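You operate a simulated robot arm through the tools that you are given. There is no shell and no other tool. Be economical: measure what you need, move in short steps, check, and stop when the job is done.

The job below is to be done with a simulated robot arm. You get a single attempt, and the scene is never put back.

JOB
Clamp the red plate and sand its rust off.
Fine: block back, clamp lever off, then the plate goes in the green tray.

It is judged by the outcome, as a careful person would: the job done as asked, and still so three seconds after it is handed in. It fails if anything else is knocked over, pushed out of place, dropped, spilled or broken.

ROBOT AND FRAMES
A 6-joint arm with a two-finger parallel gripper, fixed in place. Base frame: the origin is at the foot of the arm, x ahead of it, y to its left, z up; the work surface is at about z = 820. Readings come in mm, degrees, newtons and seconds.
With the tool pointing down near the work surface it reaches from about 260 to 680 mm from the base axis. Its first joint turns from -66.0 to 66.0 degrees. Payload 2.9 kg.
The TCP is the grasp point between the finger pads, 30 mm short of the fingertips. In the tool frame z runs along the fingers and y along their closing line. Largest opening 110 mm; finger width 20, thickness 10; the body of the gripper, 48 by 112 mm, starts 55 mm behind the TCP.
Orientation is that of the tool frame in the base frame, as a unit quaternion [w, x, y, z]. With the fingers straight down and closing along the base's y, the tool's x points along the base's -x, its y along +y and its z along -z.

CONTROLS
- The arm moves only by the tool move_arm. Its argument "steps" is a list of rows, each an object (a shift or turn left out is 0, a gripper value left out holds the last) with "rot": the turn, a rotation vector about the base's x, y, z in degrees, a list of three; "translation": the shift along the base's x, y, z in mm, a list of three; "claw": the opening, from 0 (shut) to 1 (fully open). In form: [{"rot": [wx, wy, wz], "translation": [tx, ty, tz], "claw": claw}, ...]. A call has 1 to 12 rows; each row is the pose to reach, as a shift and turn from the pose commanded when the call began. A row lasts 0.2 s, in which the tool goes at most 50 mm and 8.6 degrees; a call with a longer step from one row to the next is refused whole, and so is a gripper value outside its range. Where a pose cannot be reached the arm comes as near as it can. A force on the tool above 40 N (or 10 N above the force at the start of the call, whichever is more), or a blocked arm, ends the call early, and 0.2 s more pass. The fingers move at their own pace (about 108 mm/s each) and stop on an object; they squeeze with about 39 N. The grip force told is the motor's: it shows also when the fingers shut on nothing. Time passes only in rows, and 0.2 s behind the last, so rows that repeat a pose let the fingers close. The reply holds the time, the measured pose of the TCP, the force on the tool along the base axes, the opening and the grip force, in the units named above and with some noise.
- Cameras (640 x 400 px; columns grow to the right, rows downward): "scene" is fixed at [85.7, 434.9, 1399.7]; the picture's right is [-0.72, -0.70, 0.00], its down [-0.29, 0.30, -0.91] and it looks along [0.63, -0.65, -0.42] (base axes); focal length 370 px, centre (320, 200). "wrist" rides on the gripper at [72, 17, -103] in the tool frame; the picture's right is [-0.23, 0.97, 0.00], its down [-0.76, -0.18, -0.62] and it looks along [-0.61, -0.14, 0.78] (tool axes); focal length 222 px, centre (320, 200). There is no depth. A picture from a camera that has moved, and an enlarged one, comes with that camera's place and axes in the base frame and with its lens.
- get_image(camera): a new picture of that camera. The clock stands still meanwhile.
- zoom(camera, box): a new picture of the part [left, top, right, bottom] of that camera's present view, enlarged. The clock stands still meanwhile.
- close_job(): hands the job in; it is judged then, once.

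Work in short steps. Places have to be worked out from the pictures, the camera data and where the tool is seen: move nearer, look again, correct. Check each grasp and each placing, and mend what went wrong. You have 120 turns and 68 pictures in all, those below and enlarged ones among them. Open the gripper and draw the arm clear of the work before you hand the job in, unless the task says otherwise; then end with one line.

The tools are called after "Request:" as name(argument=value, ...) on one line, values as JSON. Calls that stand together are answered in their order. move_arm: Moves the arm, as the interface text tells. Its arguments: {"type":"object","properties":{"steps":{"type":"array","items":{"type":"object","properties":{"rot":{"type":"array","items":{"type":"number"}},"translation":{"type":"array","items":{"type":"number"}},"claw":{"type":"number"}}}}},"required":["steps"]} The other tools are called the same way: get_image (camera) takes a picture; zoom (camera, box) takes an enlarged picture of a part of a camera's view; close_job () hands the job in.

At the start:

```text
time_s: 0.0
position: [401.3, -223.8, 1154.8]
ee_rot: [0.001, 0.0, 1.0, 0.0]
contact_force: [-0.6, -0.2, -0.7]
grip_width: 109.9
finger_force: 0.0
```

scene: 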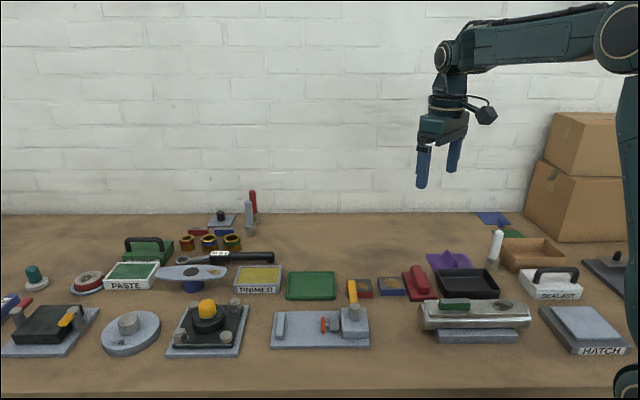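
wrist: 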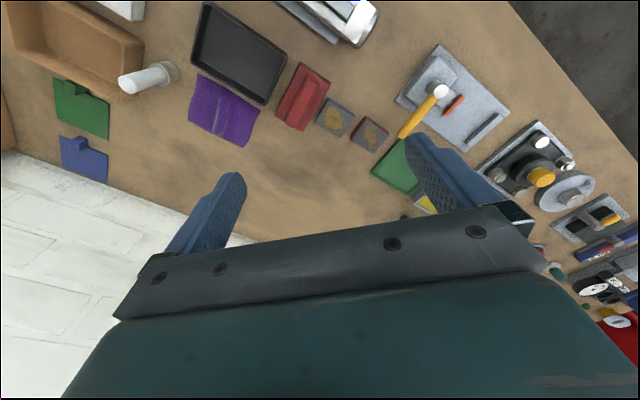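

The scene shows a vise with a yellow lever, two rusty plates (red and blue), a red sanding block, and a green tray. I'll zoom in on these for detail.

Request:
zoom(camera="scene", box=[260, 230, 460, 355])

Request:
zoom(camera="wrist", box=[260, 30, 520, 220])

```text
3.20 times, centred on (360, 292) of scene
camera zoom: at [85.7, 434.9, 1399.7], right [-0.72, -0.7, 0.0], down [-0.29, 0.3, -0.91], along [0.63, -0.65, -0.42], focal length 1185 px, centre (192, -96)
```

zoom: 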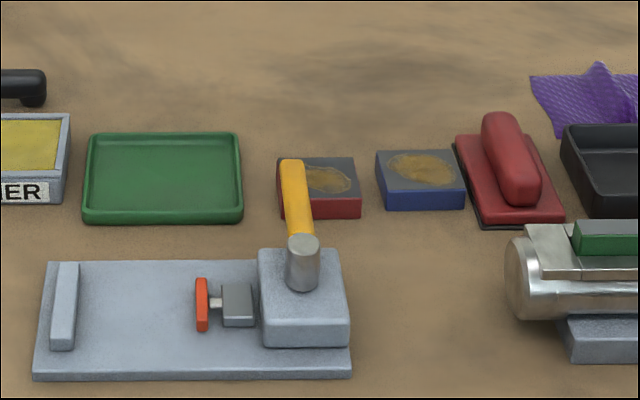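

```text
2.11 times, centred on (390, 125) of wrist
camera zoom: at [327.2, -206.3, 1257.6], right [0.23, 0.97, 0.0], down [0.76, -0.18, 0.62], along [0.61, -0.14, -0.78], focal length 468 px, centre (173, 358)
```

zoom: 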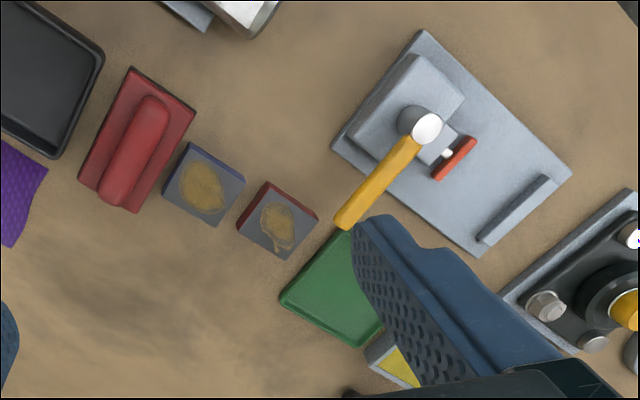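

The plates are near (515,-145), and the vise axis is at about 45° with its lever post near (452,-44,880). I'll move above the vise for a closer look.

Request:
move_arm(steps=[{"translation": [23, 31, -16]}, {"translation": [46, 61, -32]}, {"translation": [70, 92, -48]}, {"translation": [93, 123, -63]}, {"translation": [116, 153, -79]}, {"translation": [139, 184, -95]}, {"translation": [139, 184, -95]}])

Request:
get_image(camera="wrist")

Request:
zoom(camera="scene", box=[265, 265, 385, 355])

```text
time_s: 1.6
position: [541.0, -39.7, 1061.3]
ee_rot: [0.0, 0.0, 1.0, 0.0]
contact_force: [0.2, 0.8, 0.0]
grip_width: 109.9
finger_force: 0.1
```

```text
63 pictures are left
camera wrist: at [468.2, -21.2, 1163.6], right [0.23, 0.97, 0.0], down [0.76, -0.18, 0.62], along [0.61, -0.14, -0.78], focal length 222 px, centre (320, 200)
```

wrist: 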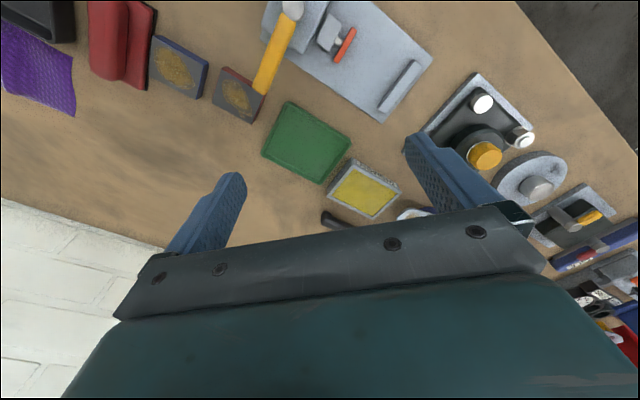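

```text
4.44 times, centred on (325, 310) of scene
camera zoom: at [85.7, 434.9, 1399.7], right [-0.72, -0.7, 0.0], down [-0.29, 0.3, -0.91], along [0.63, -0.65, -0.42], focal length 1646 px, centre (298, -289)
```

zoom: 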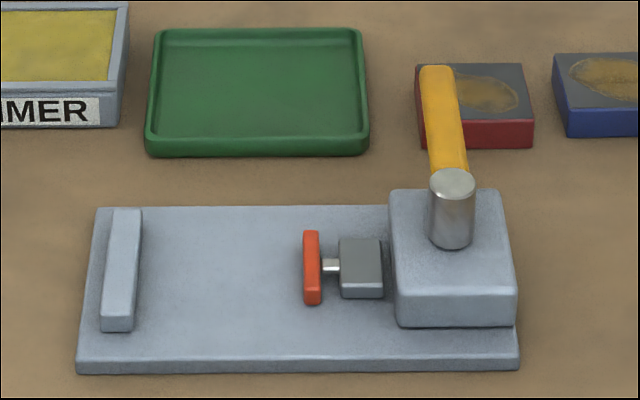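

The vise is at the top edge of the view, so I'll back up and lower a bit to put it in better view.

Request:
move_arm(steps=[{"translation": [-30, -10, -13]}, {"translation": [-60, -20, -26]}, {"translation": [-90, -30, -40]}, {"translation": [-90, -30, -40]}])

Request:
zoom(camera="wrist", box=[100, 0, 500, 220])

```text
time_s: 2.6
position: [450.8, -69.2, 1020.5]
ee_rot: [0.0, 0.0, 1.0, 0.0]
contact_force: [0.0, 0.1, 0.5]
grip_width: 110.1
finger_force: 0.0
```

```text
1.60 times, centred on (300, 110) of wrist
camera zoom: at [377.0, -50.4, 1122.5], right [0.23, 0.97, 0.0], down [0.76, -0.18, 0.62], along [0.61, -0.14, -0.78], focal length 355 px, centre (352, 344)
```

zoom: 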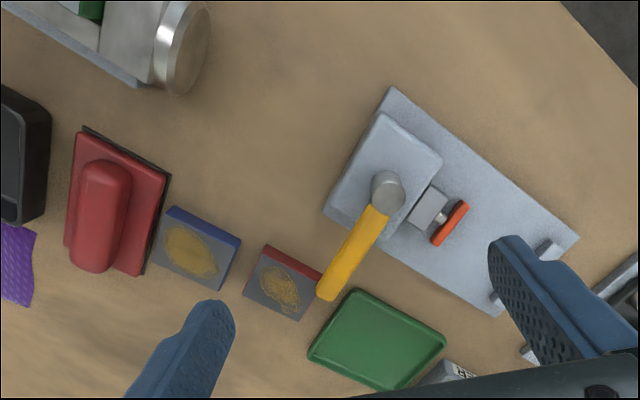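

Good view. I'll zoom in on the plates and block, and on the lever, to measure angles and sizes.

Request:
zoom(camera="wrist", box=[130, 70, 330, 205])

Request:
zoom(camera="wrist", box=[290, 45, 470, 205])

```text
2.96 times, centred on (230, 138) of wrist
camera zoom: at [377.0, -50.4, 1122.5], right [0.23, 0.97, 0.0], down [0.76, -0.18, 0.62], along [0.61, -0.14, -0.78], focal length 658 px, centre (587, 385)
```

zoom: 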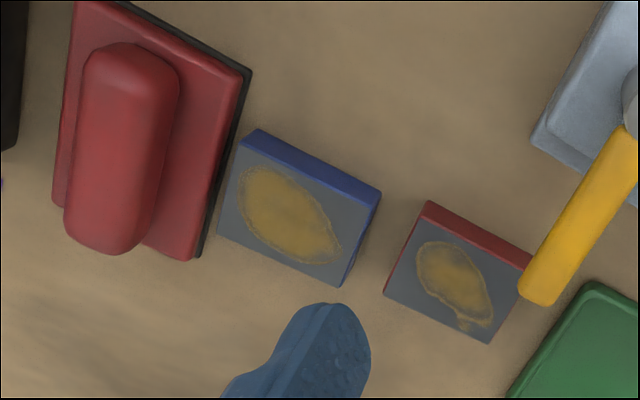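

```text
2.50 times, centred on (380, 125) of wrist
camera zoom: at [377.0, -50.4, 1122.5], right [0.23, 0.97, 0.0], down [0.76, -0.18, 0.62], along [0.61, -0.14, -0.78], focal length 555 px, centre (170, 388)
```

zoom: 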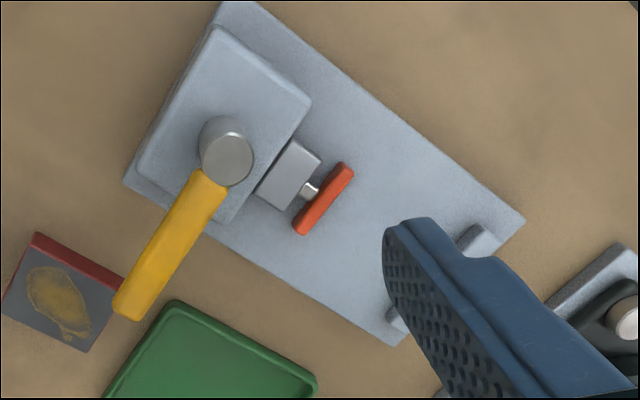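

The red plate is about 56×48×17 mm, centred near (521,-151) and aligned with the vise at about 45°. I'll turn the tool +45° so it closes across the 48 mm side, and move above the plate.

Request:
move_arm(steps=[{"rot": [0, 0, 7.5], "translation": [12, -14, 0], "claw": 0.7}, {"rot": [0, 0, 15], "translation": [24, -27, -7]}, {"rot": [0, 0, 22.5], "translation": [35, -41, -20]}, {"rot": [0, 0, 30], "translation": [47, -55, -35]}, {"rot": [0, 0, 37.5], "translation": [59, -68, -50]}, {"rot": [0, 0, 45], "translation": [70, -82, -70]}, {"rot": [0, 0, 45], "translation": [70, -82, -90]}, {"rot": [0, 0, 45], "translation": [70, -82, -90]}])

Request:
get_image(camera="wrist")

Request:
zoom(camera="scene", box=[265, 205, 465, 330])

```text
time_s: 4.4
position: [519.6, -152.8, 929.5]
ee_rot: [0.0, -0.383, 0.924, 0.0]
contact_force: [-0.7, 0.0, -1.0]
grip_width: 77.2
finger_force: 0.1
```

```text
58 pictures are left
camera wrist: at [455.9, -190.9, 1031.6], right [-0.53, 0.85, 0.0], down [0.66, 0.41, 0.62], along [0.53, 0.33, -0.78], focal length 222 px, centre (320, 200)
```

wrist: 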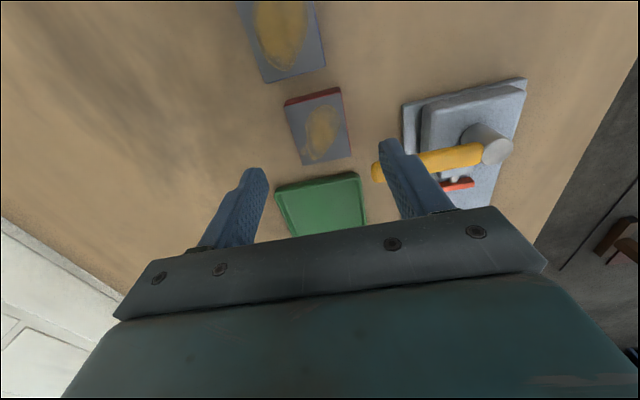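

```text
3.20 times, centred on (365, 268) of scene
camera zoom: at [85.7, 434.9, 1399.7], right [-0.72, -0.7, 0.0], down [-0.29, 0.3, -0.91], along [0.63, -0.65, -0.42], focal length 1185 px, centre (176, -16)
```

zoom: 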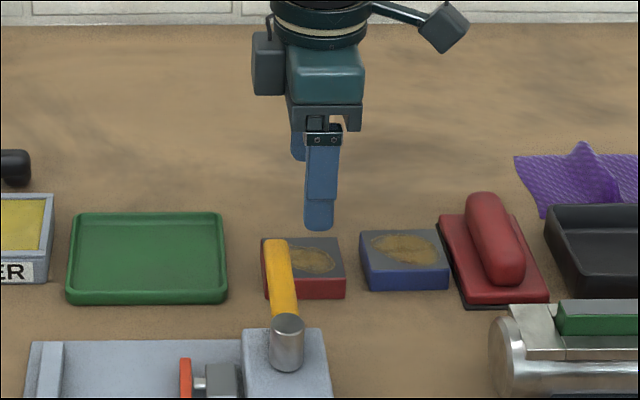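

The wrist view puts the plate centre at (522,-150) and aligned with the fingers. I'll descend to TCP z≈853 and close.

Request:
move_arm(steps=[{"translation": [1, 2, -25]}, {"translation": [2, 2, -50]}, {"translation": [2, 2, -66]}, {"translation": [2, 2, -76]}, {"translation": [2, 2, -76]}, {"translation": [2, 2, -76], "claw": 0.2}, {"translation": [2, 2, -76], "claw": 0.2}, {"translation": [2, 2, -76], "claw": 0.2}])

Request:
zoom(camera="scene", box=[265, 205, 465, 330])

```text
time_s: 6.2
position: [520.2, -150.4, 854.6]
ee_rot: [0.0, -0.383, 0.924, 0.0]
contact_force: [1.0, -0.8, 0.1]
grip_width: 49.6
finger_force: 38.7
```

```text
3.20 times, centred on (365, 268) of scene
camera zoom: at [85.8, 434.9, 1399.7], right [-0.72, -0.7, 0.0], down [-0.29, 0.3, -0.91], along [0.63, -0.65, -0.42], focal length 1185 px, centre (176, -16)
```

zoom: 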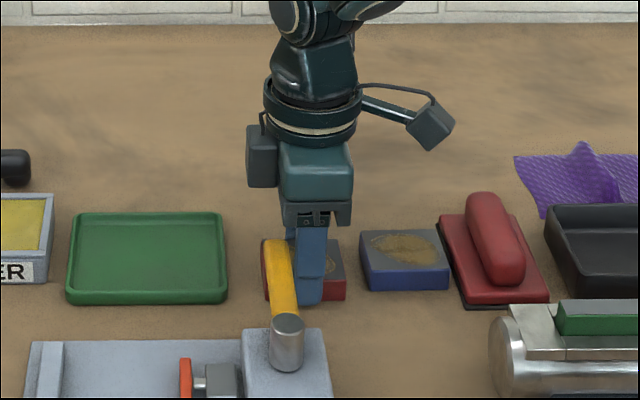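

Gripped at 49.6 mm. I'll lift it straight up and carry it high to above the vise, aiming for (533,41).

Request:
move_arm(steps=[{"translation": [0, 0, 30]}, {"translation": [0, 0, 70]}, {"translation": [0, 0, 110]}, {"translation": [2, 38, 110]}, {"translation": [4, 76, 110]}, {"translation": [7, 114, 110]}, {"translation": [10, 152, 110]}, {"translation": [13, 191, 110]}, {"translation": [13, 191, 110]}, {"translation": [13, 191, 70]}, {"translation": [13, 191, 60]}, {"translation": [13, 191, 60]}])

Request:
zoom(camera="scene", box=[240, 235, 400, 360])

Request:
get_image(camera="wrist")

```text
time_s: 8.8
position: [535.2, 39.7, 914.7]
ee_rot: [-0.001, -0.383, 0.924, -0.001]
contact_force: [0.6, -0.6, -4.8]
grip_width: 50.0
finger_force: 39.0
```

```text
3.20 times, centred on (320, 298) of scene
camera zoom: at [85.8, 434.9, 1399.7], right [-0.72, -0.7, 0.0], down [-0.29, 0.3, -0.91], along [0.63, -0.65, -0.42], focal length 1185 px, centre (320, -112)
```

zoom: 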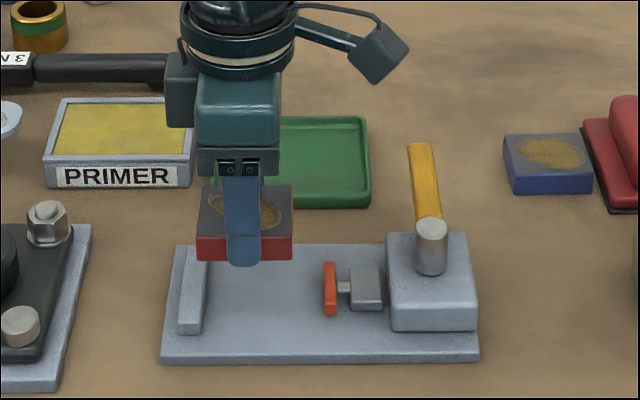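

```text
54 pictures are left
camera wrist: at [471.2, 1.4, 1017.2], right [-0.53, 0.85, 0.0], down [0.66, 0.41, 0.62], along [0.53, 0.33, -0.78], focal length 222 px, centre (320, 200)
```

wrist: 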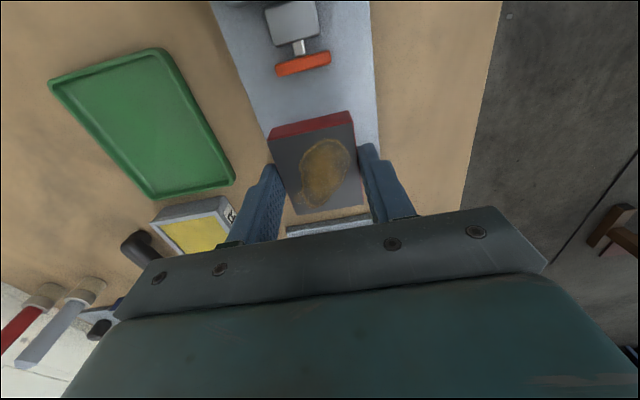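

The plate's far end is about 2 mm past the jaw face, so I'll shift back 5 mm along the vise axis. I'll lower part way and check the clearance.

Request:
move_arm(steps=[{"translation": [-4, -4, 0]}, {"translation": [-4, -4, -20]}, {"translation": [-4, -4, -38]}, {"translation": [-4, -4, -38]}])

Request:
zoom(camera="scene", box=[270, 275, 370, 350])

Request:
zoom(camera="wrist", box=[230, 20, 430, 240])

```text
time_s: 9.8
position: [530.6, 37.7, 875.9]
ee_rot: [0.0, -0.383, 0.924, 0.0]
contact_force: [0.1, 0.3, -4.5]
grip_width: 49.9
finger_force: 39.2
```

```text
5.33 times, centred on (320, 312) of scene
camera zoom: at [85.8, 434.9, 1399.7], right [-0.72, -0.7, 0.0], down [-0.29, 0.3, -0.91], along [0.63, -0.65, -0.42], focal length 1975 px, centre (320, -400)
```

zoom: 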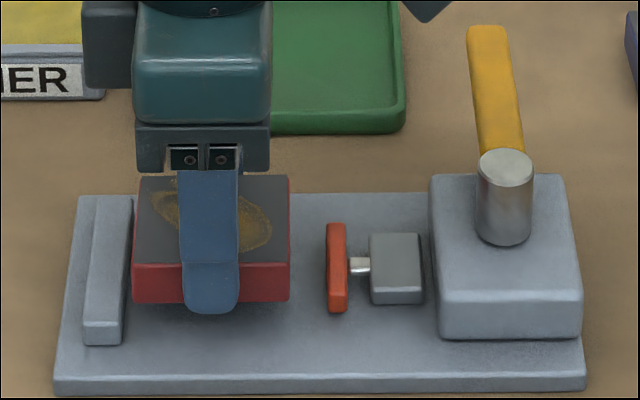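

```text
1.82 times, centred on (330, 130) of wrist
camera zoom: at [466.6, -1.9, 978.4], right [-0.53, 0.85, 0.0], down [0.66, 0.41, 0.62], along [0.53, 0.33, -0.78], focal length 404 px, centre (302, 327)
```

zoom: 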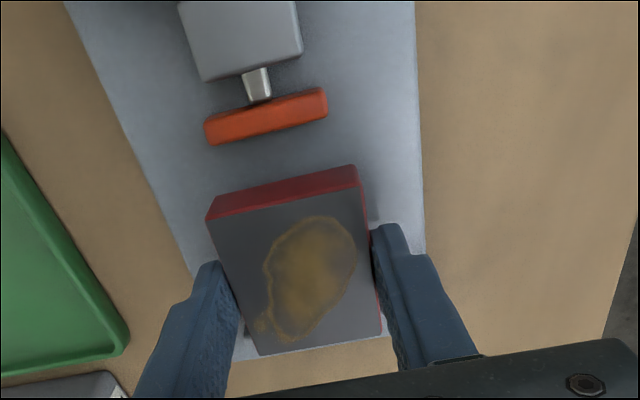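

There's about 3 mm of gap to the fixed jaw and 13 mm to the pad, which is good. I'll lower slowly onto the bed.

Request:
move_arm(steps=[{"translation": [0, 0, -6]}, {"translation": [0, 0, -9]}, {"translation": [0, 0, -11]}, {"translation": [0, 0, -11]}])

Request:
zoom(camera="scene", box=[270, 275, 370, 350])

```text
time_s: 10.8
position: [529.7, 36.4, 867.3]
ee_rot: [0.0, -0.383, 0.924, 0.0]
contact_force: [-0.5, 1.0, -4.6]
grip_width: 49.5
finger_force: 39.1
```

```text
5.33 times, centred on (320, 312) of scene
camera zoom: at [85.8, 434.9, 1399.7], right [-0.72, -0.7, 0.0], down [-0.29, 0.3, -0.91], along [0.63, -0.65, -0.42], focal length 1975 px, centre (320, -400)
```

zoom: 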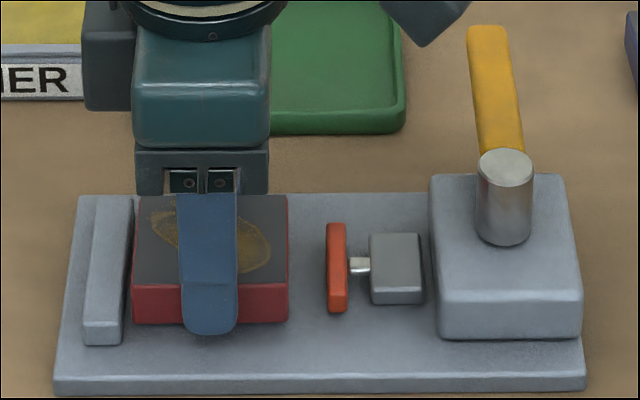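

No contact yet, as the force is just the plate's weight. I'll keep going in 1 mm steps.

Request:
move_arm(steps=[{"translation": [0, 0, -1]}, {"translation": [0, 0, -2]}, {"translation": [0, 0, -2]}])

```text
time_s: 11.6
position: [530.4, 36.5, 864.4]
ee_rot: [0.0, -0.382, 0.924, 0.0]
contact_force: [-0.3, -0.4, 1.9]
grip_width: 49.5
finger_force: 39.0
```

The force went from -4.6 to +1.9 N, so the plate is resting on the bed. I'll release, retreat up, and check.

Request:
move_arm(steps=[{"translation": [0, 0, 0], "claw": 0.62}, {"translation": [0, 0, 0], "claw": 0.62}, {"translation": [0, 0, 20]}, {"translation": [0, 0, 60]}, {"translation": [0, 0, 100]}, {"translation": [0, 0, 140]}])

Request:
zoom(camera="scene", box=[270, 265, 370, 350])

Request:
get_image(camera="wrist")

```text
time_s: 13.0
position: [532.5, 35.4, 1005.6]
ee_rot: [0.0, -0.383, 0.924, -0.001]
contact_force: [0.5, -0.1, -1.0]
grip_width: 68.3
finger_force: 0.1
```

```text
4.71 times, centred on (320, 308) of scene
camera zoom: at [85.7, 434.9, 1399.7], right [-0.72, -0.7, 0.0], down [-0.29, 0.3, -0.91], along [0.63, -0.65, -0.42], focal length 1743 px, centre (320, -306)
```

zoom: 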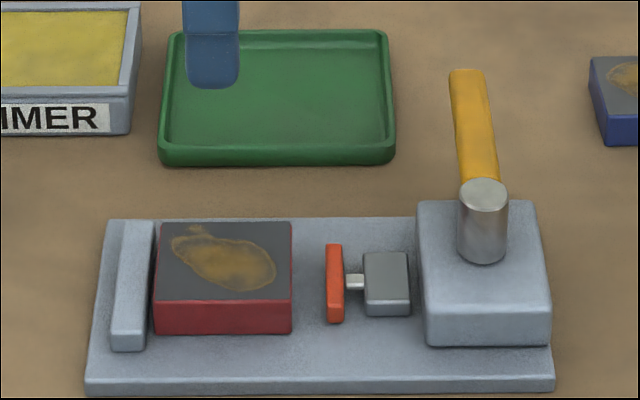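

```text
49 pictures are left
camera wrist: at [468.7, -2.6, 1106.6], right [-0.53, 0.85, 0.0], down [0.66, 0.41, 0.62], along [0.53, 0.33, -0.78], focal length 222 px, centre (320, 200)
```

wrist: 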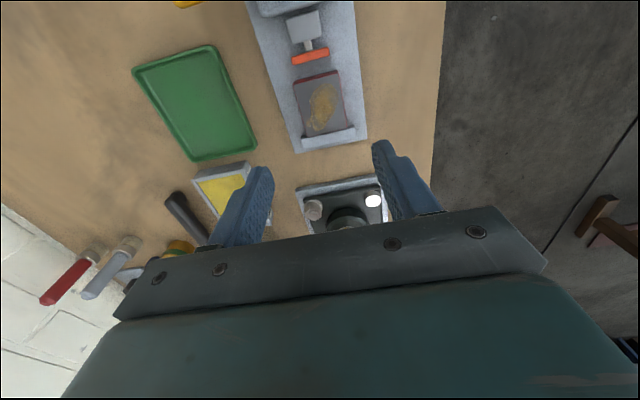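

The plate sits flat in the vise. The lever turns about the post at (451,-43) and its handle points at -45°, so I'll shut the fingers and come down beside it on its vise side to try pushing it.

Request:
move_arm(steps=[{"translation": [-6, -37, 0], "claw": 0}, {"translation": [-12, -75, 0], "claw": 0}, {"translation": [-17, -111, 0], "claw": 0}, {"translation": [-17, -111, -40]}, {"translation": [-17, -111, -80]}, {"translation": [-17, -111, -110]}, {"translation": [-17, -111, -124]}, {"translation": [-17, -111, -124]}])

Request:
zoom(camera="scene", box=[270, 255, 390, 350])

Request:
zoom(camera="wrist", box=[230, 20, 510, 240])

```text
time_s: 14.3
position: [510.7, -76.3, 915.3]
ee_rot: [0.001, -0.383, 0.924, -0.001]
contact_force: [0.0, -0.1, 0.0]
grip_width: 0.0
finger_force: 37.7
stopped in row 6: the force on the tool passed its limit (the readings are from after the stop); the commanded pose is now the measured one
```

```text
4.21 times, centred on (330, 302) of scene
camera zoom: at [85.7, 434.9, 1399.7], right [-0.72, -0.7, 0.0], down [-0.29, 0.3, -0.91], along [0.63, -0.65, -0.42], focal length 1559 px, centre (278, -232)
```

zoom: 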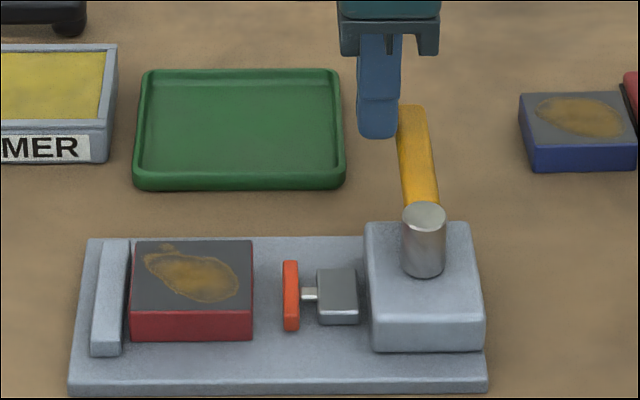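

```text
1.82 times, centred on (370, 130) of wrist
camera zoom: at [447.0, -115.4, 1017.6], right [-0.53, 0.85, 0.0], down [0.66, 0.41, 0.63], along [0.53, 0.33, -0.78], focal length 404 px, centre (229, 327)
```

zoom: 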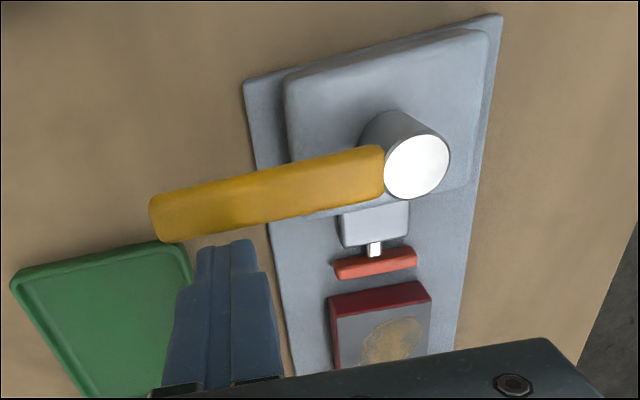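

The fingertip brushed the handle's edge at about z=885. I'll lift slightly, shift 8 mm to +s, then descend.

Request:
move_arm(steps=[{"translation": [0, 0, 6]}, {"translation": [6, 6, 6]}, {"translation": [6, 6, -14]}, {"translation": [6, 6, -33]}, {"translation": [6, 6, -33]}])

Request:
zoom(camera="scene", box=[270, 255, 390, 350])

```text
time_s: 15.6
position: [516.6, -72.4, 881.9]
ee_rot: [0.001, -0.383, 0.924, -0.001]
contact_force: [0.0, 0.4, -0.4]
grip_width: 0.0
finger_force: 38.2
```

```text
4.21 times, centred on (330, 302) of scene
camera zoom: at [85.7, 434.9, 1399.7], right [-0.72, -0.7, 0.0], down [-0.29, 0.3, -0.91], along [0.63, -0.65, -0.42], focal length 1559 px, centre (278, -232)
```

zoom: 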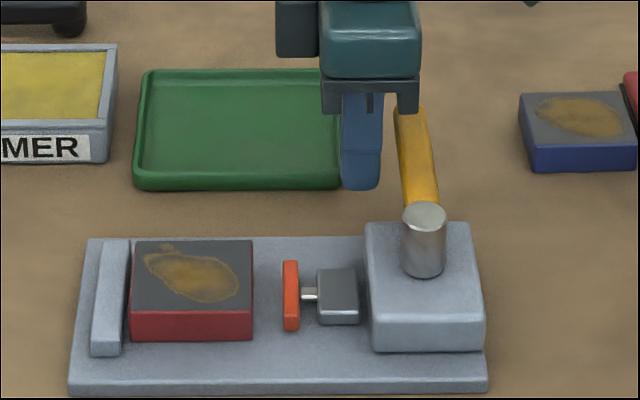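

The fingers are now beside the handle. I'll push gently in -s and watch the force.

Request:
move_arm(steps=[{"translation": [-3, -3, 0]}, {"translation": [-6, -6, 0]}, {"translation": [-9, -9, 0]}, {"translation": [-12, -12, 0]}, {"translation": [-15, -15, 0]}, {"translation": [-15, -15, 0]}])

Request:
zoom(camera="scene", box=[270, 255, 390, 350])

```text
time_s: 16.9
position: [500.6, -87.0, 885.1]
ee_rot: [0.002, -0.382, 0.924, -0.001]
contact_force: [0.5, 0.5, -0.1]
grip_width: 0.0
finger_force: 37.8
```

```text
4.21 times, centred on (330, 302) of scene
camera zoom: at [85.7, 434.9, 1399.7], right [-0.72, -0.7, 0.0], down [-0.29, 0.3, -0.91], along [0.63, -0.65, -0.42], focal length 1559 px, centre (278, -232)
```

zoom: 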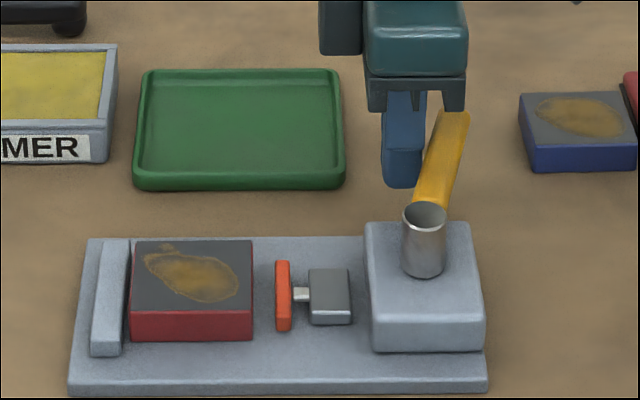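

The lever turns freely this way and the pad advances. I'll keep swinging it along the arc about the pivot, turning the tool with it.

Request:
move_arm(steps=[{"rot": [0, 0, -4], "translation": [-3, -3, 0]}, {"rot": [0, 0, -8], "translation": [-6.5, -6.5, 0]}, {"rot": [0, 0, -16], "translation": [-13.9, -11.9, 0]}, {"rot": [0, 0, -24], "translation": [-21.9, -16.3, 0]}, {"rot": [0, 0, -32], "translation": [-30.5, -19.6, 0]}, {"rot": [0, 0, -40], "translation": [-39.5, -21.6, 0]}, {"rot": [0, 0, -40], "translation": [-39.5, -21.6, 0]}])

Request:
zoom(camera="scene", box=[270, 255, 390, 350])

```text
time_s: 18.6
position: [462.1, -107.9, 881.2]
ee_rot: [0.0, -0.043, 0.999, -0.001]
contact_force: [0.6, -0.2, -0.7]
grip_width: 0.1
finger_force: 37.9
```

```text
4.21 times, centred on (330, 302) of scene
camera zoom: at [85.7, 434.9, 1399.7], right [-0.72, -0.7, 0.0], down [-0.29, 0.3, -0.91], along [0.63, -0.65, -0.42], focal length 1559 px, centre (278, -232)
```

zoom: 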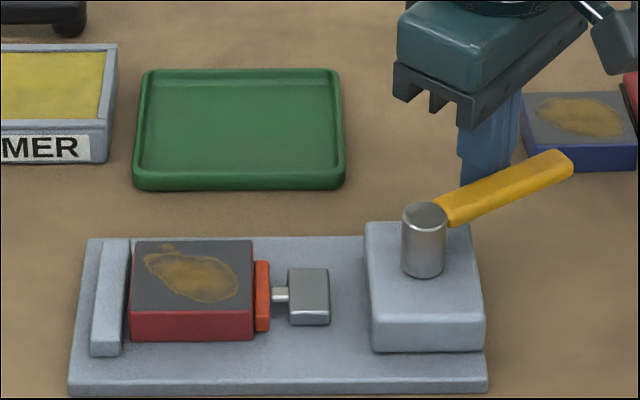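

The pad is just reaching the plate. I'll continue the swing slowly.

Request:
move_arm(steps=[{"rot": [0, 0, -4], "translation": [-4.6, -0.5, 0]}, {"rot": [0, 0, -8], "translation": [-9.1, -0.8, 0]}, {"rot": [0, 0, -12], "translation": [-13.7, -0.6, 0]}, {"rot": [0, 0, -16], "translation": [-18.3, -0.2, 0]}, {"rot": [0, 0, -20], "translation": [-22.8, 0.6, 0]}, {"rot": [0, 0, -24], "translation": [-27.2, 1.6, 0]}, {"rot": [0, 0, -24], "translation": [-27.2, 1.6, 0]}])

Request:
zoom(camera="scene", box=[270, 255, 390, 350])

```text
time_s: 20.1
position: [435.8, -106.7, 882.7]
ee_rot: [0.0, 0.166, 0.986, -0.001]
contact_force: [1.4, -2.0, -0.3]
grip_width: 0.1
finger_force: 37.9
```

```text
4.21 times, centred on (330, 302) of scene
camera zoom: at [85.7, 434.9, 1399.7], right [-0.72, -0.7, 0.0], down [-0.29, 0.3, -0.91], along [0.63, -0.65, -0.42], focal length 1559 px, centre (278, -232)
```

zoom: 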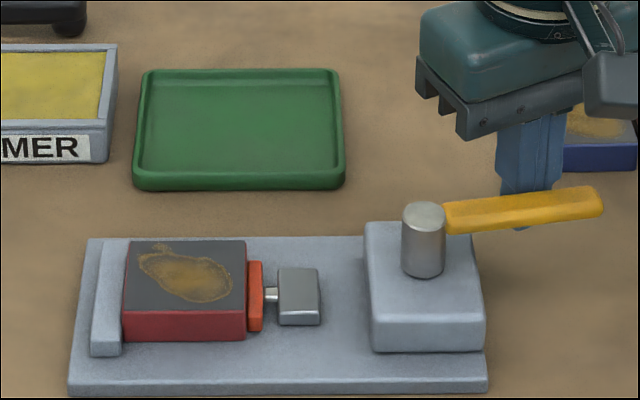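

The plate has moved against the fixed jaw. I'll push the lever a bit more until it seats.

Request:
move_arm(steps=[{"rot": [0, 0, -4], "translation": [-4.4, 1.4, 0]}, {"rot": [0, 0, -8], "translation": [-8.7, 3, 0]}, {"rot": [0, 0, -12], "translation": [-12.9, 5, 0]}, {"rot": [0, 0, -16], "translation": [-16.9, 7.2, 0]}, {"rot": [0, 0, -20], "translation": [-20.7, 9.8, 0]}, {"rot": [0, 0, -24], "translation": [-24.3, 12.5, 0]}, {"rot": [0, 0, -24], "translation": [-24.3, 12.5, 0]}])

Request:
zoom(camera="scene", box=[270, 255, 390, 350])

```text
time_s: 21.2
position: [423.9, -102.8, 883.8]
ee_rot: [0.008, 0.303, 0.953, -0.004]
contact_force: [3.5, -3.5, -0.1]
grip_width: 0.0
finger_force: 37.7
stopped in row 5: the force on the tool passed its limit (the readings are from after the stop); the commanded pose is now the measured one
```

```text
4.21 times, centred on (330, 302) of scene
camera zoom: at [85.8, 434.8, 1399.7], right [-0.72, -0.7, 0.0], down [-0.29, 0.3, -0.91], along [0.63, -0.65, -0.42], focal length 1559 px, centre (278, -232)
```

zoom: 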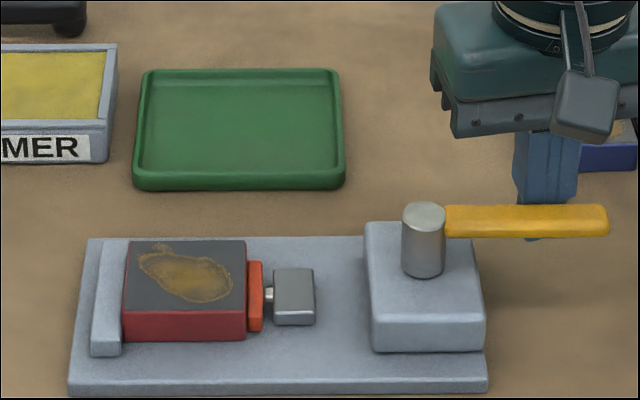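

The lever hit its stop with the handle along the vise axis, and the plate is held between pad and jaw. I'll back off the lever, rise, and go look at the red sanding block.

Request:
move_arm(steps=[{"translation": [7, -7, 0]}, {"translation": [10, -10, 30]}, {"translation": [10, -10, 80]}, {"rot": [0, 0, -5], "translation": [8, -50, 110], "claw": 0.5}, {"rot": [0, 0, -10], "translation": [5, -95, 110], "claw": 0.7}, {"rot": [0, 0, -10], "translation": [2, -130, 110], "claw": 0.7}, {"rot": [0, 0, -10], "translation": [2, -147, 110], "claw": 0.7}, {"rot": [0, 0, -10], "translation": [2, -147, 110], "claw": 0.7}])

Request:
get_image(camera="wrist")

Request:
zoom(camera="scene", box=[270, 225, 450, 350])

```text
time_s: 23.0
position: [423.5, -248.8, 992.8]
ee_rot: [0.007, 0.385, 0.923, -0.004]
contact_force: [-0.4, -0.4, -0.2]
grip_width: 77.0
finger_force: 0.1
```

```text
41 pictures are left
camera wrist: at [383.2, -183.5, 1093.7], right [0.85, 0.52, 0.0], down [0.4, -0.66, 0.64], along [0.33, -0.54, -0.77], focal length 222 px, centre (320, 200)
```

wrist: 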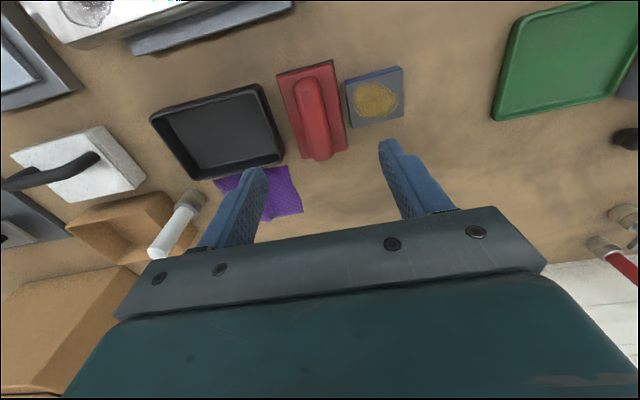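

```text
3.20 times, centred on (360, 288) of scene
camera zoom: at [85.7, 434.9, 1399.7], right [-0.72, -0.7, 0.0], down [-0.29, 0.3, -0.91], along [0.63, -0.65, -0.42], focal length 1185 px, centre (192, -80)
```

zoom: 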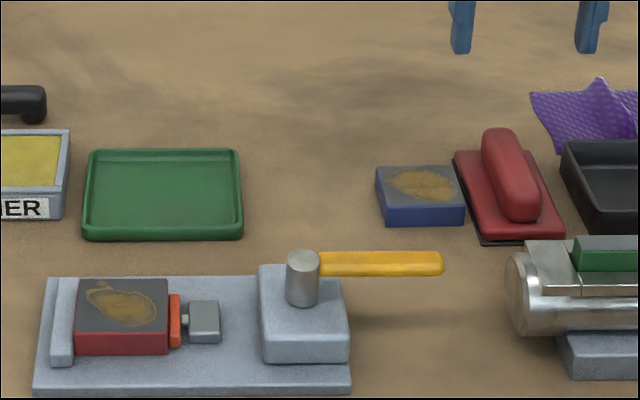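

The lever stays put and the plate is clamped. I'll zoom in on the block's handle to measure it.

Request:
zoom(camera="wrist", box=[240, 40, 420, 180])

Request:
zoom(camera="scene", box=[380, 250, 460, 310])

```text
2.86 times, centred on (330, 110) of wrist
camera zoom: at [383.2, -183.5, 1093.7], right [0.85, 0.52, 0.0], down [0.4, -0.66, 0.64], along [0.33, -0.54, -0.77], focal length 635 px, centre (291, 457)
```

zoom: 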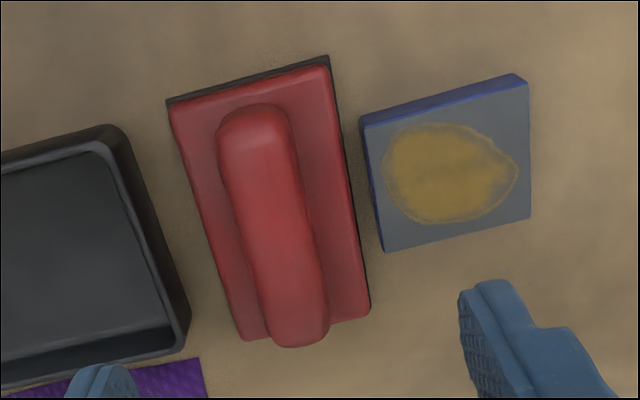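

```text
6.67 times, centred on (420, 280) of scene
camera zoom: at [85.7, 434.9, 1399.7], right [-0.72, -0.7, 0.0], down [-0.29, 0.3, -0.91], along [0.63, -0.65, -0.42], focal length 2469 px, centre (-347, -333)
```

zoom: 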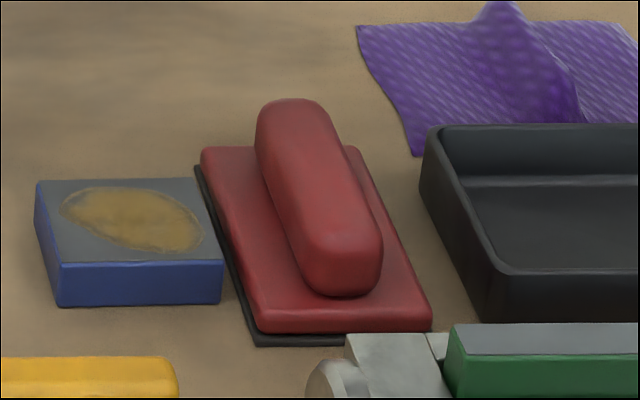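

The block is about 95×59 mm, centred at (425.5,-261.5), with its handle along c and its top near z=858. I'll descend with the fingers at 46 mm, correcting the slight tilt on the way.

Request:
move_arm(steps=[{"rot": [0.7, 0.6, 0], "translation": [0, -11, 0], "claw": 0.42}, {"rot": [0.7, 0.6, 0], "translation": [0, -11, -40], "claw": 0.42}, {"rot": [0.7, 0.6, 0], "translation": [0, -11, -75], "claw": 0.42}, {"rot": [0.7, 0.6, 0], "translation": [0, -11, -85], "claw": 0.42}, {"rot": [0.7, 0.6, 0], "translation": [0, -11, -85], "claw": 0.42}])

Request:
zoom(camera="wrist", box=[200, 20, 440, 240])

Request:
zoom(camera="scene", box=[360, 220, 480, 310])

```text
time_s: 24.2
position: [423.5, -258.8, 907.1]
ee_rot: [-0.001, 0.384, 0.923, 0.0]
contact_force: [-0.6, 0.6, 0.3]
grip_width: 46.5
finger_force: 0.0
```

```text
1.82 times, centred on (320, 130) of wrist
camera zoom: at [384.4, -195.8, 1009.4], right [0.85, 0.52, 0.0], down [0.41, -0.67, 0.62], along [0.33, -0.53, -0.78], focal length 404 px, centre (320, 327)
```

zoom: 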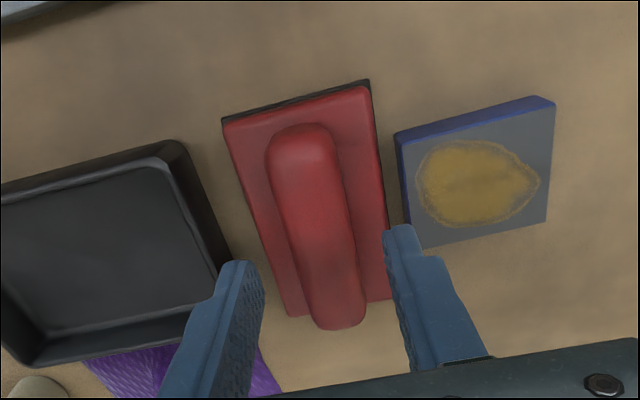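

```text
4.44 times, centred on (420, 265) of scene
camera zoom: at [85.7, 434.9, 1399.7], right [-0.72, -0.7, 0.0], down [-0.29, 0.3, -0.91], along [0.63, -0.65, -0.42], focal length 1646 px, centre (-124, -89)
```

zoom: 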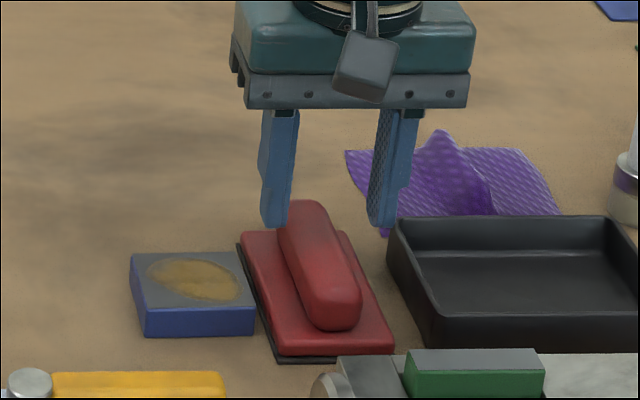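

Alignment looks good. I'll descend to TCP z≈869 and grip the handle.

Request:
move_arm(steps=[{"translation": [0, 0, -20]}, {"translation": [0, 0, -33]}, {"translation": [0, 0, -38]}, {"translation": [0, 0, -38]}, {"translation": [0, 0, -38], "claw": 0.1}, {"translation": [0, 0, -38], "claw": 0.1}, {"translation": [0, 0, -38], "claw": 0.1}])

Request:
zoom(camera="scene", box=[360, 220, 480, 310])

```text
time_s: 25.8
position: [424.8, -260.1, 869.4]
ee_rot: [-0.001, 0.385, 0.923, -0.001]
contact_force: [0.0, -0.5, 0.2]
grip_width: 27.1
finger_force: 38.8
```

```text
4.44 times, centred on (420, 265) of scene
camera zoom: at [85.7, 434.9, 1399.7], right [-0.72, -0.7, 0.0], down [-0.29, 0.3, -0.91], along [0.63, -0.65, -0.42], focal length 1646 px, centre (-124, -89)
```

zoom: 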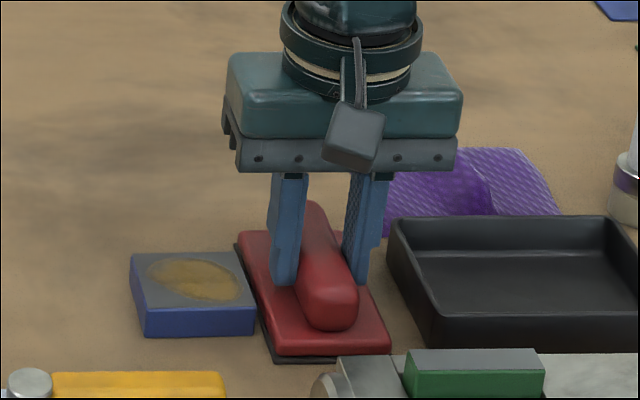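

The handle is gripped at 27.1 mm, and I've recorded the return pose as TCP (424.8,-260.1,869.4). I'll lift the block and carry it high to above the plate.

Request:
move_arm(steps=[{"translation": [0, 0, 30]}, {"translation": [0, 0, 75]}, {"translation": [0, 0, 115]}, {"translation": [13.6, 37.5, 115]}, {"translation": [27, 75, 115]}, {"translation": [40.6, 112, 115]}, {"translation": [54, 150, 115]}, {"translation": [68, 187, 115]}, {"translation": [81, 225, 115]}, {"translation": [95, 262, 115]}, {"translation": [108.4, 299.7, 115]}, {"translation": [108.4, 299.7, 115]}])

Request:
zoom(camera="scene", box=[240, 220, 400, 350])

```text
time_s: 28.4
position: [533.9, 37.6, 985.2]
ee_rot: [0.0, 0.385, 0.923, -0.001]
contact_force: [-0.2, -0.4, -1.2]
grip_width: 27.2
finger_force: 39.2
```

```text
3.08 times, centred on (320, 285) of scene
camera zoom: at [85.7, 435.0, 1399.7], right [-0.72, -0.7, 0.0], down [-0.29, 0.3, -0.91], along [0.63, -0.65, -0.42], focal length 1139 px, centre (320, -62)
```

zoom: 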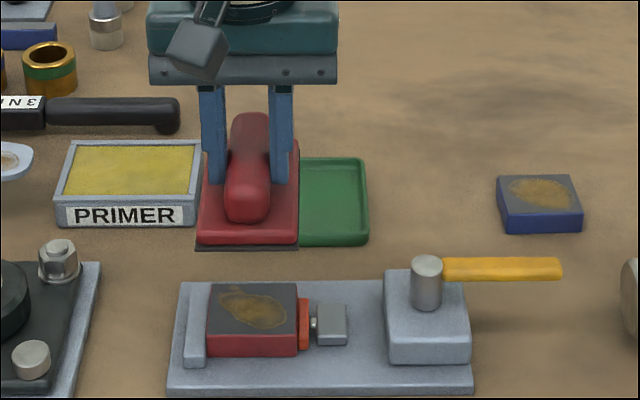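

The block is held level and centred over the plate. I'll lower to just above it, then creep down to contact.

Request:
move_arm(steps=[{"translation": [0, 1, -40]}, {"translation": [0, 1, -70]}, {"translation": [0, 1, -81]}, {"translation": [0, 1, -83]}, {"translation": [0, 1, -84]}, {"translation": [0, 1, -85]}, {"translation": [0, 1, -86]}, {"translation": [0, 1, -86]}])

Request:
zoom(camera="scene", box=[260, 255, 380, 350])

```text
time_s: 30.2
position: [532.0, 40.0, 899.5]
ee_rot: [0.0, 0.385, 0.923, -0.001]
contact_force: [0.3, -0.6, -1.8]
grip_width: 27.3
finger_force: 38.9
```

```text
4.21 times, centred on (320, 302) of scene
camera zoom: at [85.7, 434.9, 1399.7], right [-0.72, -0.7, 0.0], down [-0.29, 0.3, -0.91], along [0.63, -0.65, -0.42], focal length 1559 px, centre (320, -232)
```

zoom: 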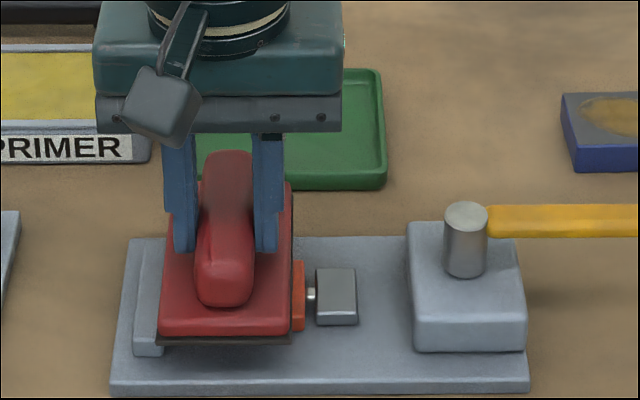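

Not in contact yet (-1.8 N). I'll creep down further.

Request:
move_arm(steps=[{"translation": [0, 0, -1]}, {"translation": [0, 0, -2]}, {"translation": [0, 0, -3]}, {"translation": [0, 0, -3]}])

```text
time_s: 31.2
position: [532.1, 40.6, 899.2]
ee_rot: [0.002, 0.384, 0.923, 0.0]
contact_force: [-8.5, 3.7, 31.0]
grip_width: 27.1
finger_force: 37.9
```

Contact is at TCP z≈899, and I'm now pressing with 31 N. I'll ease to about 10 N and stroke back and forth along c.

Request:
move_arm(steps=[{"translation": [0, 0, 2]}, {"translation": [8, -8, 2]}, {"translation": [14, -14, 2]}, {"translation": [7, -7, 2]}, {"translation": [0, 0, 2]}, {"translation": [-7, 7, 2]}, {"translation": [-14, 14, 2]}, {"translation": [-7, 7, 2]}, {"translation": [0, 0, 2]}, {"translation": [8, -8, 2]}, {"translation": [14, -14, 2]}, {"translation": [0, 0, 2]}])

Request:
zoom(camera="scene", box=[260, 255, 380, 350])

```text
time_s: 33.8
position: [532.9, 39.7, 898.5]
ee_rot: [0.001, 0.384, 0.923, -0.001]
contact_force: [1.5, -0.2, 3.5]
grip_width: 27.2
finger_force: 38.7
```

```text
4.21 times, centred on (320, 302) of scene
camera zoom: at [85.7, 434.9, 1399.7], right [-0.72, -0.7, 0.0], down [-0.29, 0.3, -0.91], along [0.63, -0.65, -0.42], focal length 1559 px, centre (320, -232)
```

zoom: 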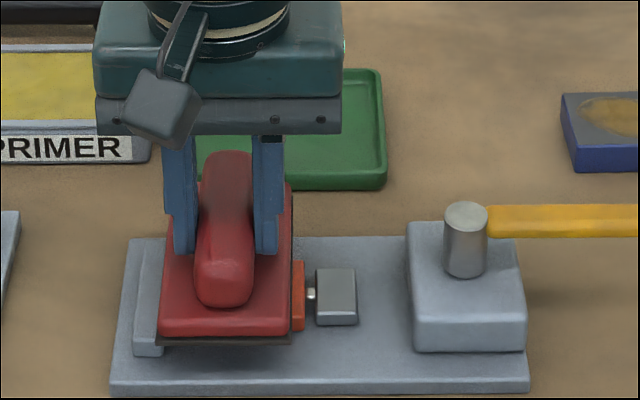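

The contact is light at 3.5 N. I'll press about 0.7 mm more, do a longer set of strokes, then check underneath.

Request:
move_arm(steps=[{"translation": [0, 0, -0.7]}, {"translation": [9, -9, -0.7]}, {"translation": [16, -16, -0.7]}, {"translation": [8, -8, -0.7]}, {"translation": [0, 0, -0.7]}, {"translation": [-8, 8, -0.7]}, {"translation": [-16, 16, -0.7]}, {"translation": [-8, 8, -0.7]}, {"translation": [0, 0, -0.7]}, {"translation": [8, -8, -0.7]}, {"translation": [16, -16, -0.7]}, {"translation": [8, -8, -0.7]}])

Request:
move_arm(steps=[{"translation": [-8, 8, 0]}, {"translation": [-16, 16, 0]}, {"translation": [-24, 24, 0]}, {"translation": [-16, 16, 0]}, {"translation": [-8, 8, 0]}, {"translation": [0, 0, 0]}, {"translation": [8, -8, 0]}, {"translation": [0, 0, 0]}, {"translation": [-8, 8, 0]}, {"translation": [-8, 8, 20]}, {"translation": [-8, 8, 60]}, {"translation": [-8, 8, 100]}])

Request:
zoom(camera="scene", box=[260, 255, 380, 350])

```text
time_s: 36.4
position: [541.2, 30.8, 898.9]
ee_rot: [0.002, 0.386, 0.923, -0.001]
contact_force: [2.6, -4.6, 17.8]
grip_width: 27.2
finger_force: 39.7
```

```text
time_s: 39.0
position: [533.3, 41.2, 998.0]
ee_rot: [0.0, 0.384, 0.923, -0.001]
contact_force: [-1.0, 0.0, -0.8]
grip_width: 27.1
finger_force: 39.3
```

```text
4.21 times, centred on (320, 302) of scene
camera zoom: at [85.7, 434.9, 1399.7], right [-0.72, -0.7, 0.0], down [-0.29, 0.3, -0.91], along [0.63, -0.65, -0.42], focal length 1559 px, centre (320, -232)
```

zoom: 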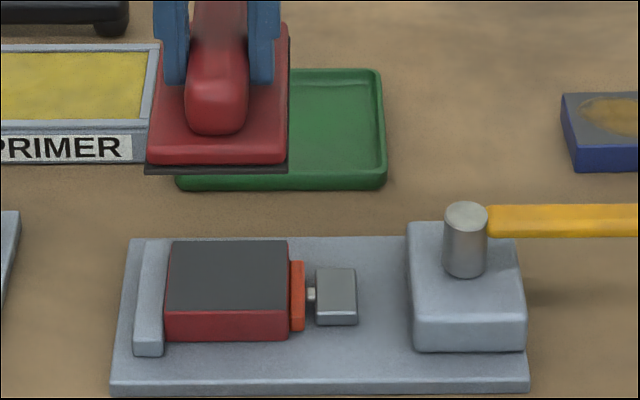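

The plate looks clean. I'll zoom in tighter to check for leftover rust before returning the block.

Request:
zoom(camera="scene", box=[285, 295, 325, 325])

```text
13.33 times, centred on (305, 310) of scene
camera zoom: at [85.7, 434.9, 1399.7], right [-0.72, -0.7, 0.0], down [-0.29, 0.3, -0.91], along [0.63, -0.65, -0.42], focal length 4937 px, centre (520, -1267)
```

zoom: 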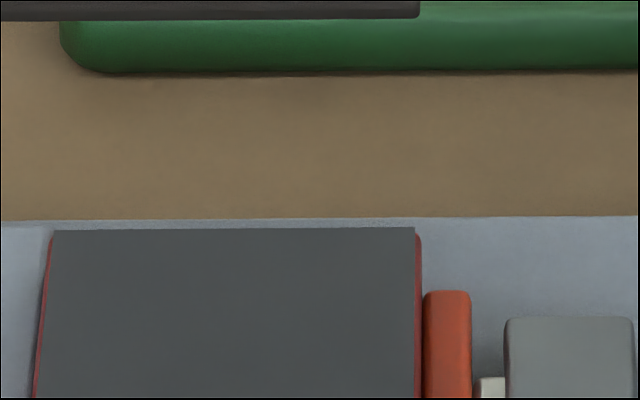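

The face is spotless. I'll carry the block back to above where it came from.

Request:
move_arm(steps=[{"translation": [-13.5, -37.6, 0]}, {"translation": [-27, -75, 0]}, {"translation": [-40.6, -113, 0]}, {"translation": [-54, -150.6, 0]}, {"translation": [-68, -188, 0]}, {"translation": [-81, -226, 0]}, {"translation": [-95, -264, 0]}, {"translation": [-108.5, -301, 0]}, {"translation": [-108.5, -301, -40]}, {"translation": [-108.5, -301, -80]}, {"translation": [-108.5, -301, -113]}, {"translation": [-108.5, -301, -113]}])

Request:
zoom(camera="scene", box=[360, 220, 480, 310])

```text
time_s: 41.6
position: [421.1, -262.2, 884.6]
ee_rot: [0.0, 0.385, 0.923, -0.001]
contact_force: [0.3, -0.6, -0.9]
grip_width: 27.3
finger_force: 38.8
```

```text
4.44 times, centred on (420, 265) of scene
camera zoom: at [85.7, 434.9, 1399.7], right [-0.72, -0.7, 0.0], down [-0.29, 0.3, -0.91], along [0.63, -0.65, -0.42], focal length 1646 px, centre (-124, -89)
```

zoom: 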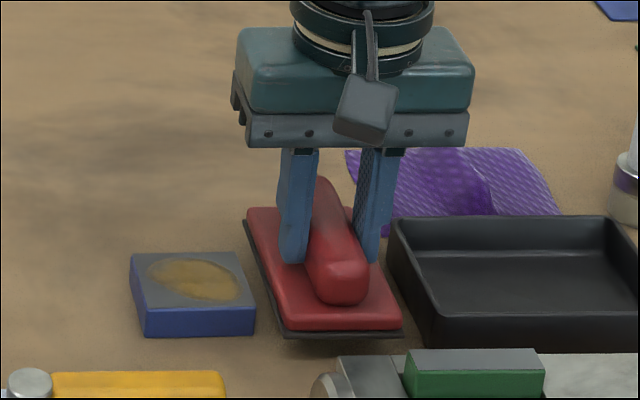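

I'm about 3 mm off toward -s, so I'll correct that and lower the block to the table.

Request:
move_arm(steps=[{"translation": [2.5, 1.5, 0]}, {"translation": [2.5, 1.5, -8]}, {"translation": [2.5, 1.5, -13]}, {"translation": [2.5, 1.5, -14.5]}, {"translation": [2.5, 1.5, -15.5]}, {"translation": [2.5, 1.5, -15.5]}])

Request:
zoom(camera="scene", box=[360, 220, 480, 310])

```text
time_s: 43.0
position: [427.7, -258.5, 870.4]
ee_rot: [0.0, 0.385, 0.923, 0.001]
contact_force: [0.3, -0.8, -1.8]
grip_width: 27.1
finger_force: 39.4
```

```text
4.44 times, centred on (420, 265) of scene
camera zoom: at [85.7, 434.9, 1399.7], right [-0.72, -0.7, 0.0], down [-0.29, 0.3, -0.91], along [0.63, -0.65, -0.42], focal length 1646 px, centre (-124, -89)
```

zoom: 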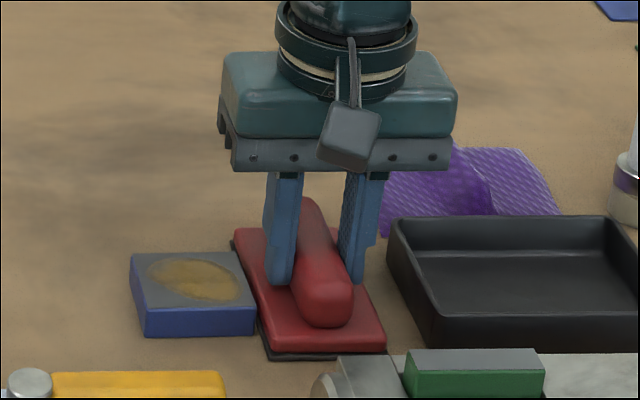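

The block is now about 4.5 mm too far toward +s compared with the earlier picture. I'll lift 2 mm, shift back and set it down.

Request:
move_arm(steps=[{"translation": [0, 0, 2]}, {"translation": [-3.2, -3.2, 2]}, {"translation": [-3.2, -3.2, 2]}, {"translation": [-3.2, -3.2, 0]}, {"translation": [-3.2, -3.2, -1]}, {"translation": [-3.2, -3.2, -1]}])

Request:
zoom(camera="scene", box=[360, 220, 480, 310])

```text
time_s: 44.4
position: [424.7, -261.8, 869.2]
ee_rot: [-0.001, 0.384, 0.923, 0.0]
contact_force: [-0.1, 0.2, -1.0]
grip_width: 27.0
finger_force: 39.4
```

```text
4.44 times, centred on (420, 265) of scene
camera zoom: at [85.7, 434.9, 1399.7], right [-0.72, -0.7, 0.0], down [-0.29, 0.3, -0.91], along [0.63, -0.65, -0.42], focal length 1646 px, centre (-124, -89)
```

zoom: 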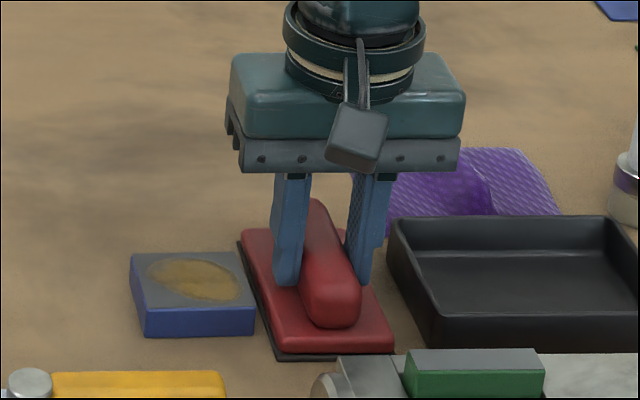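

The position matches the original. I'll ease down to confirm contact.

Request:
move_arm(steps=[{"translation": [0, 0, -0.7]}, {"translation": [0, 0, -1.2]}, {"translation": [0, 0, -1.2]}])

```text
time_s: 45.2
position: [424.1, -262.2, 868.7]
ee_rot: [0.001, 0.385, 0.923, 0.0]
contact_force: [-1.3, 1.7, 16.2]
grip_width: 27.1
finger_force: 38.5
```

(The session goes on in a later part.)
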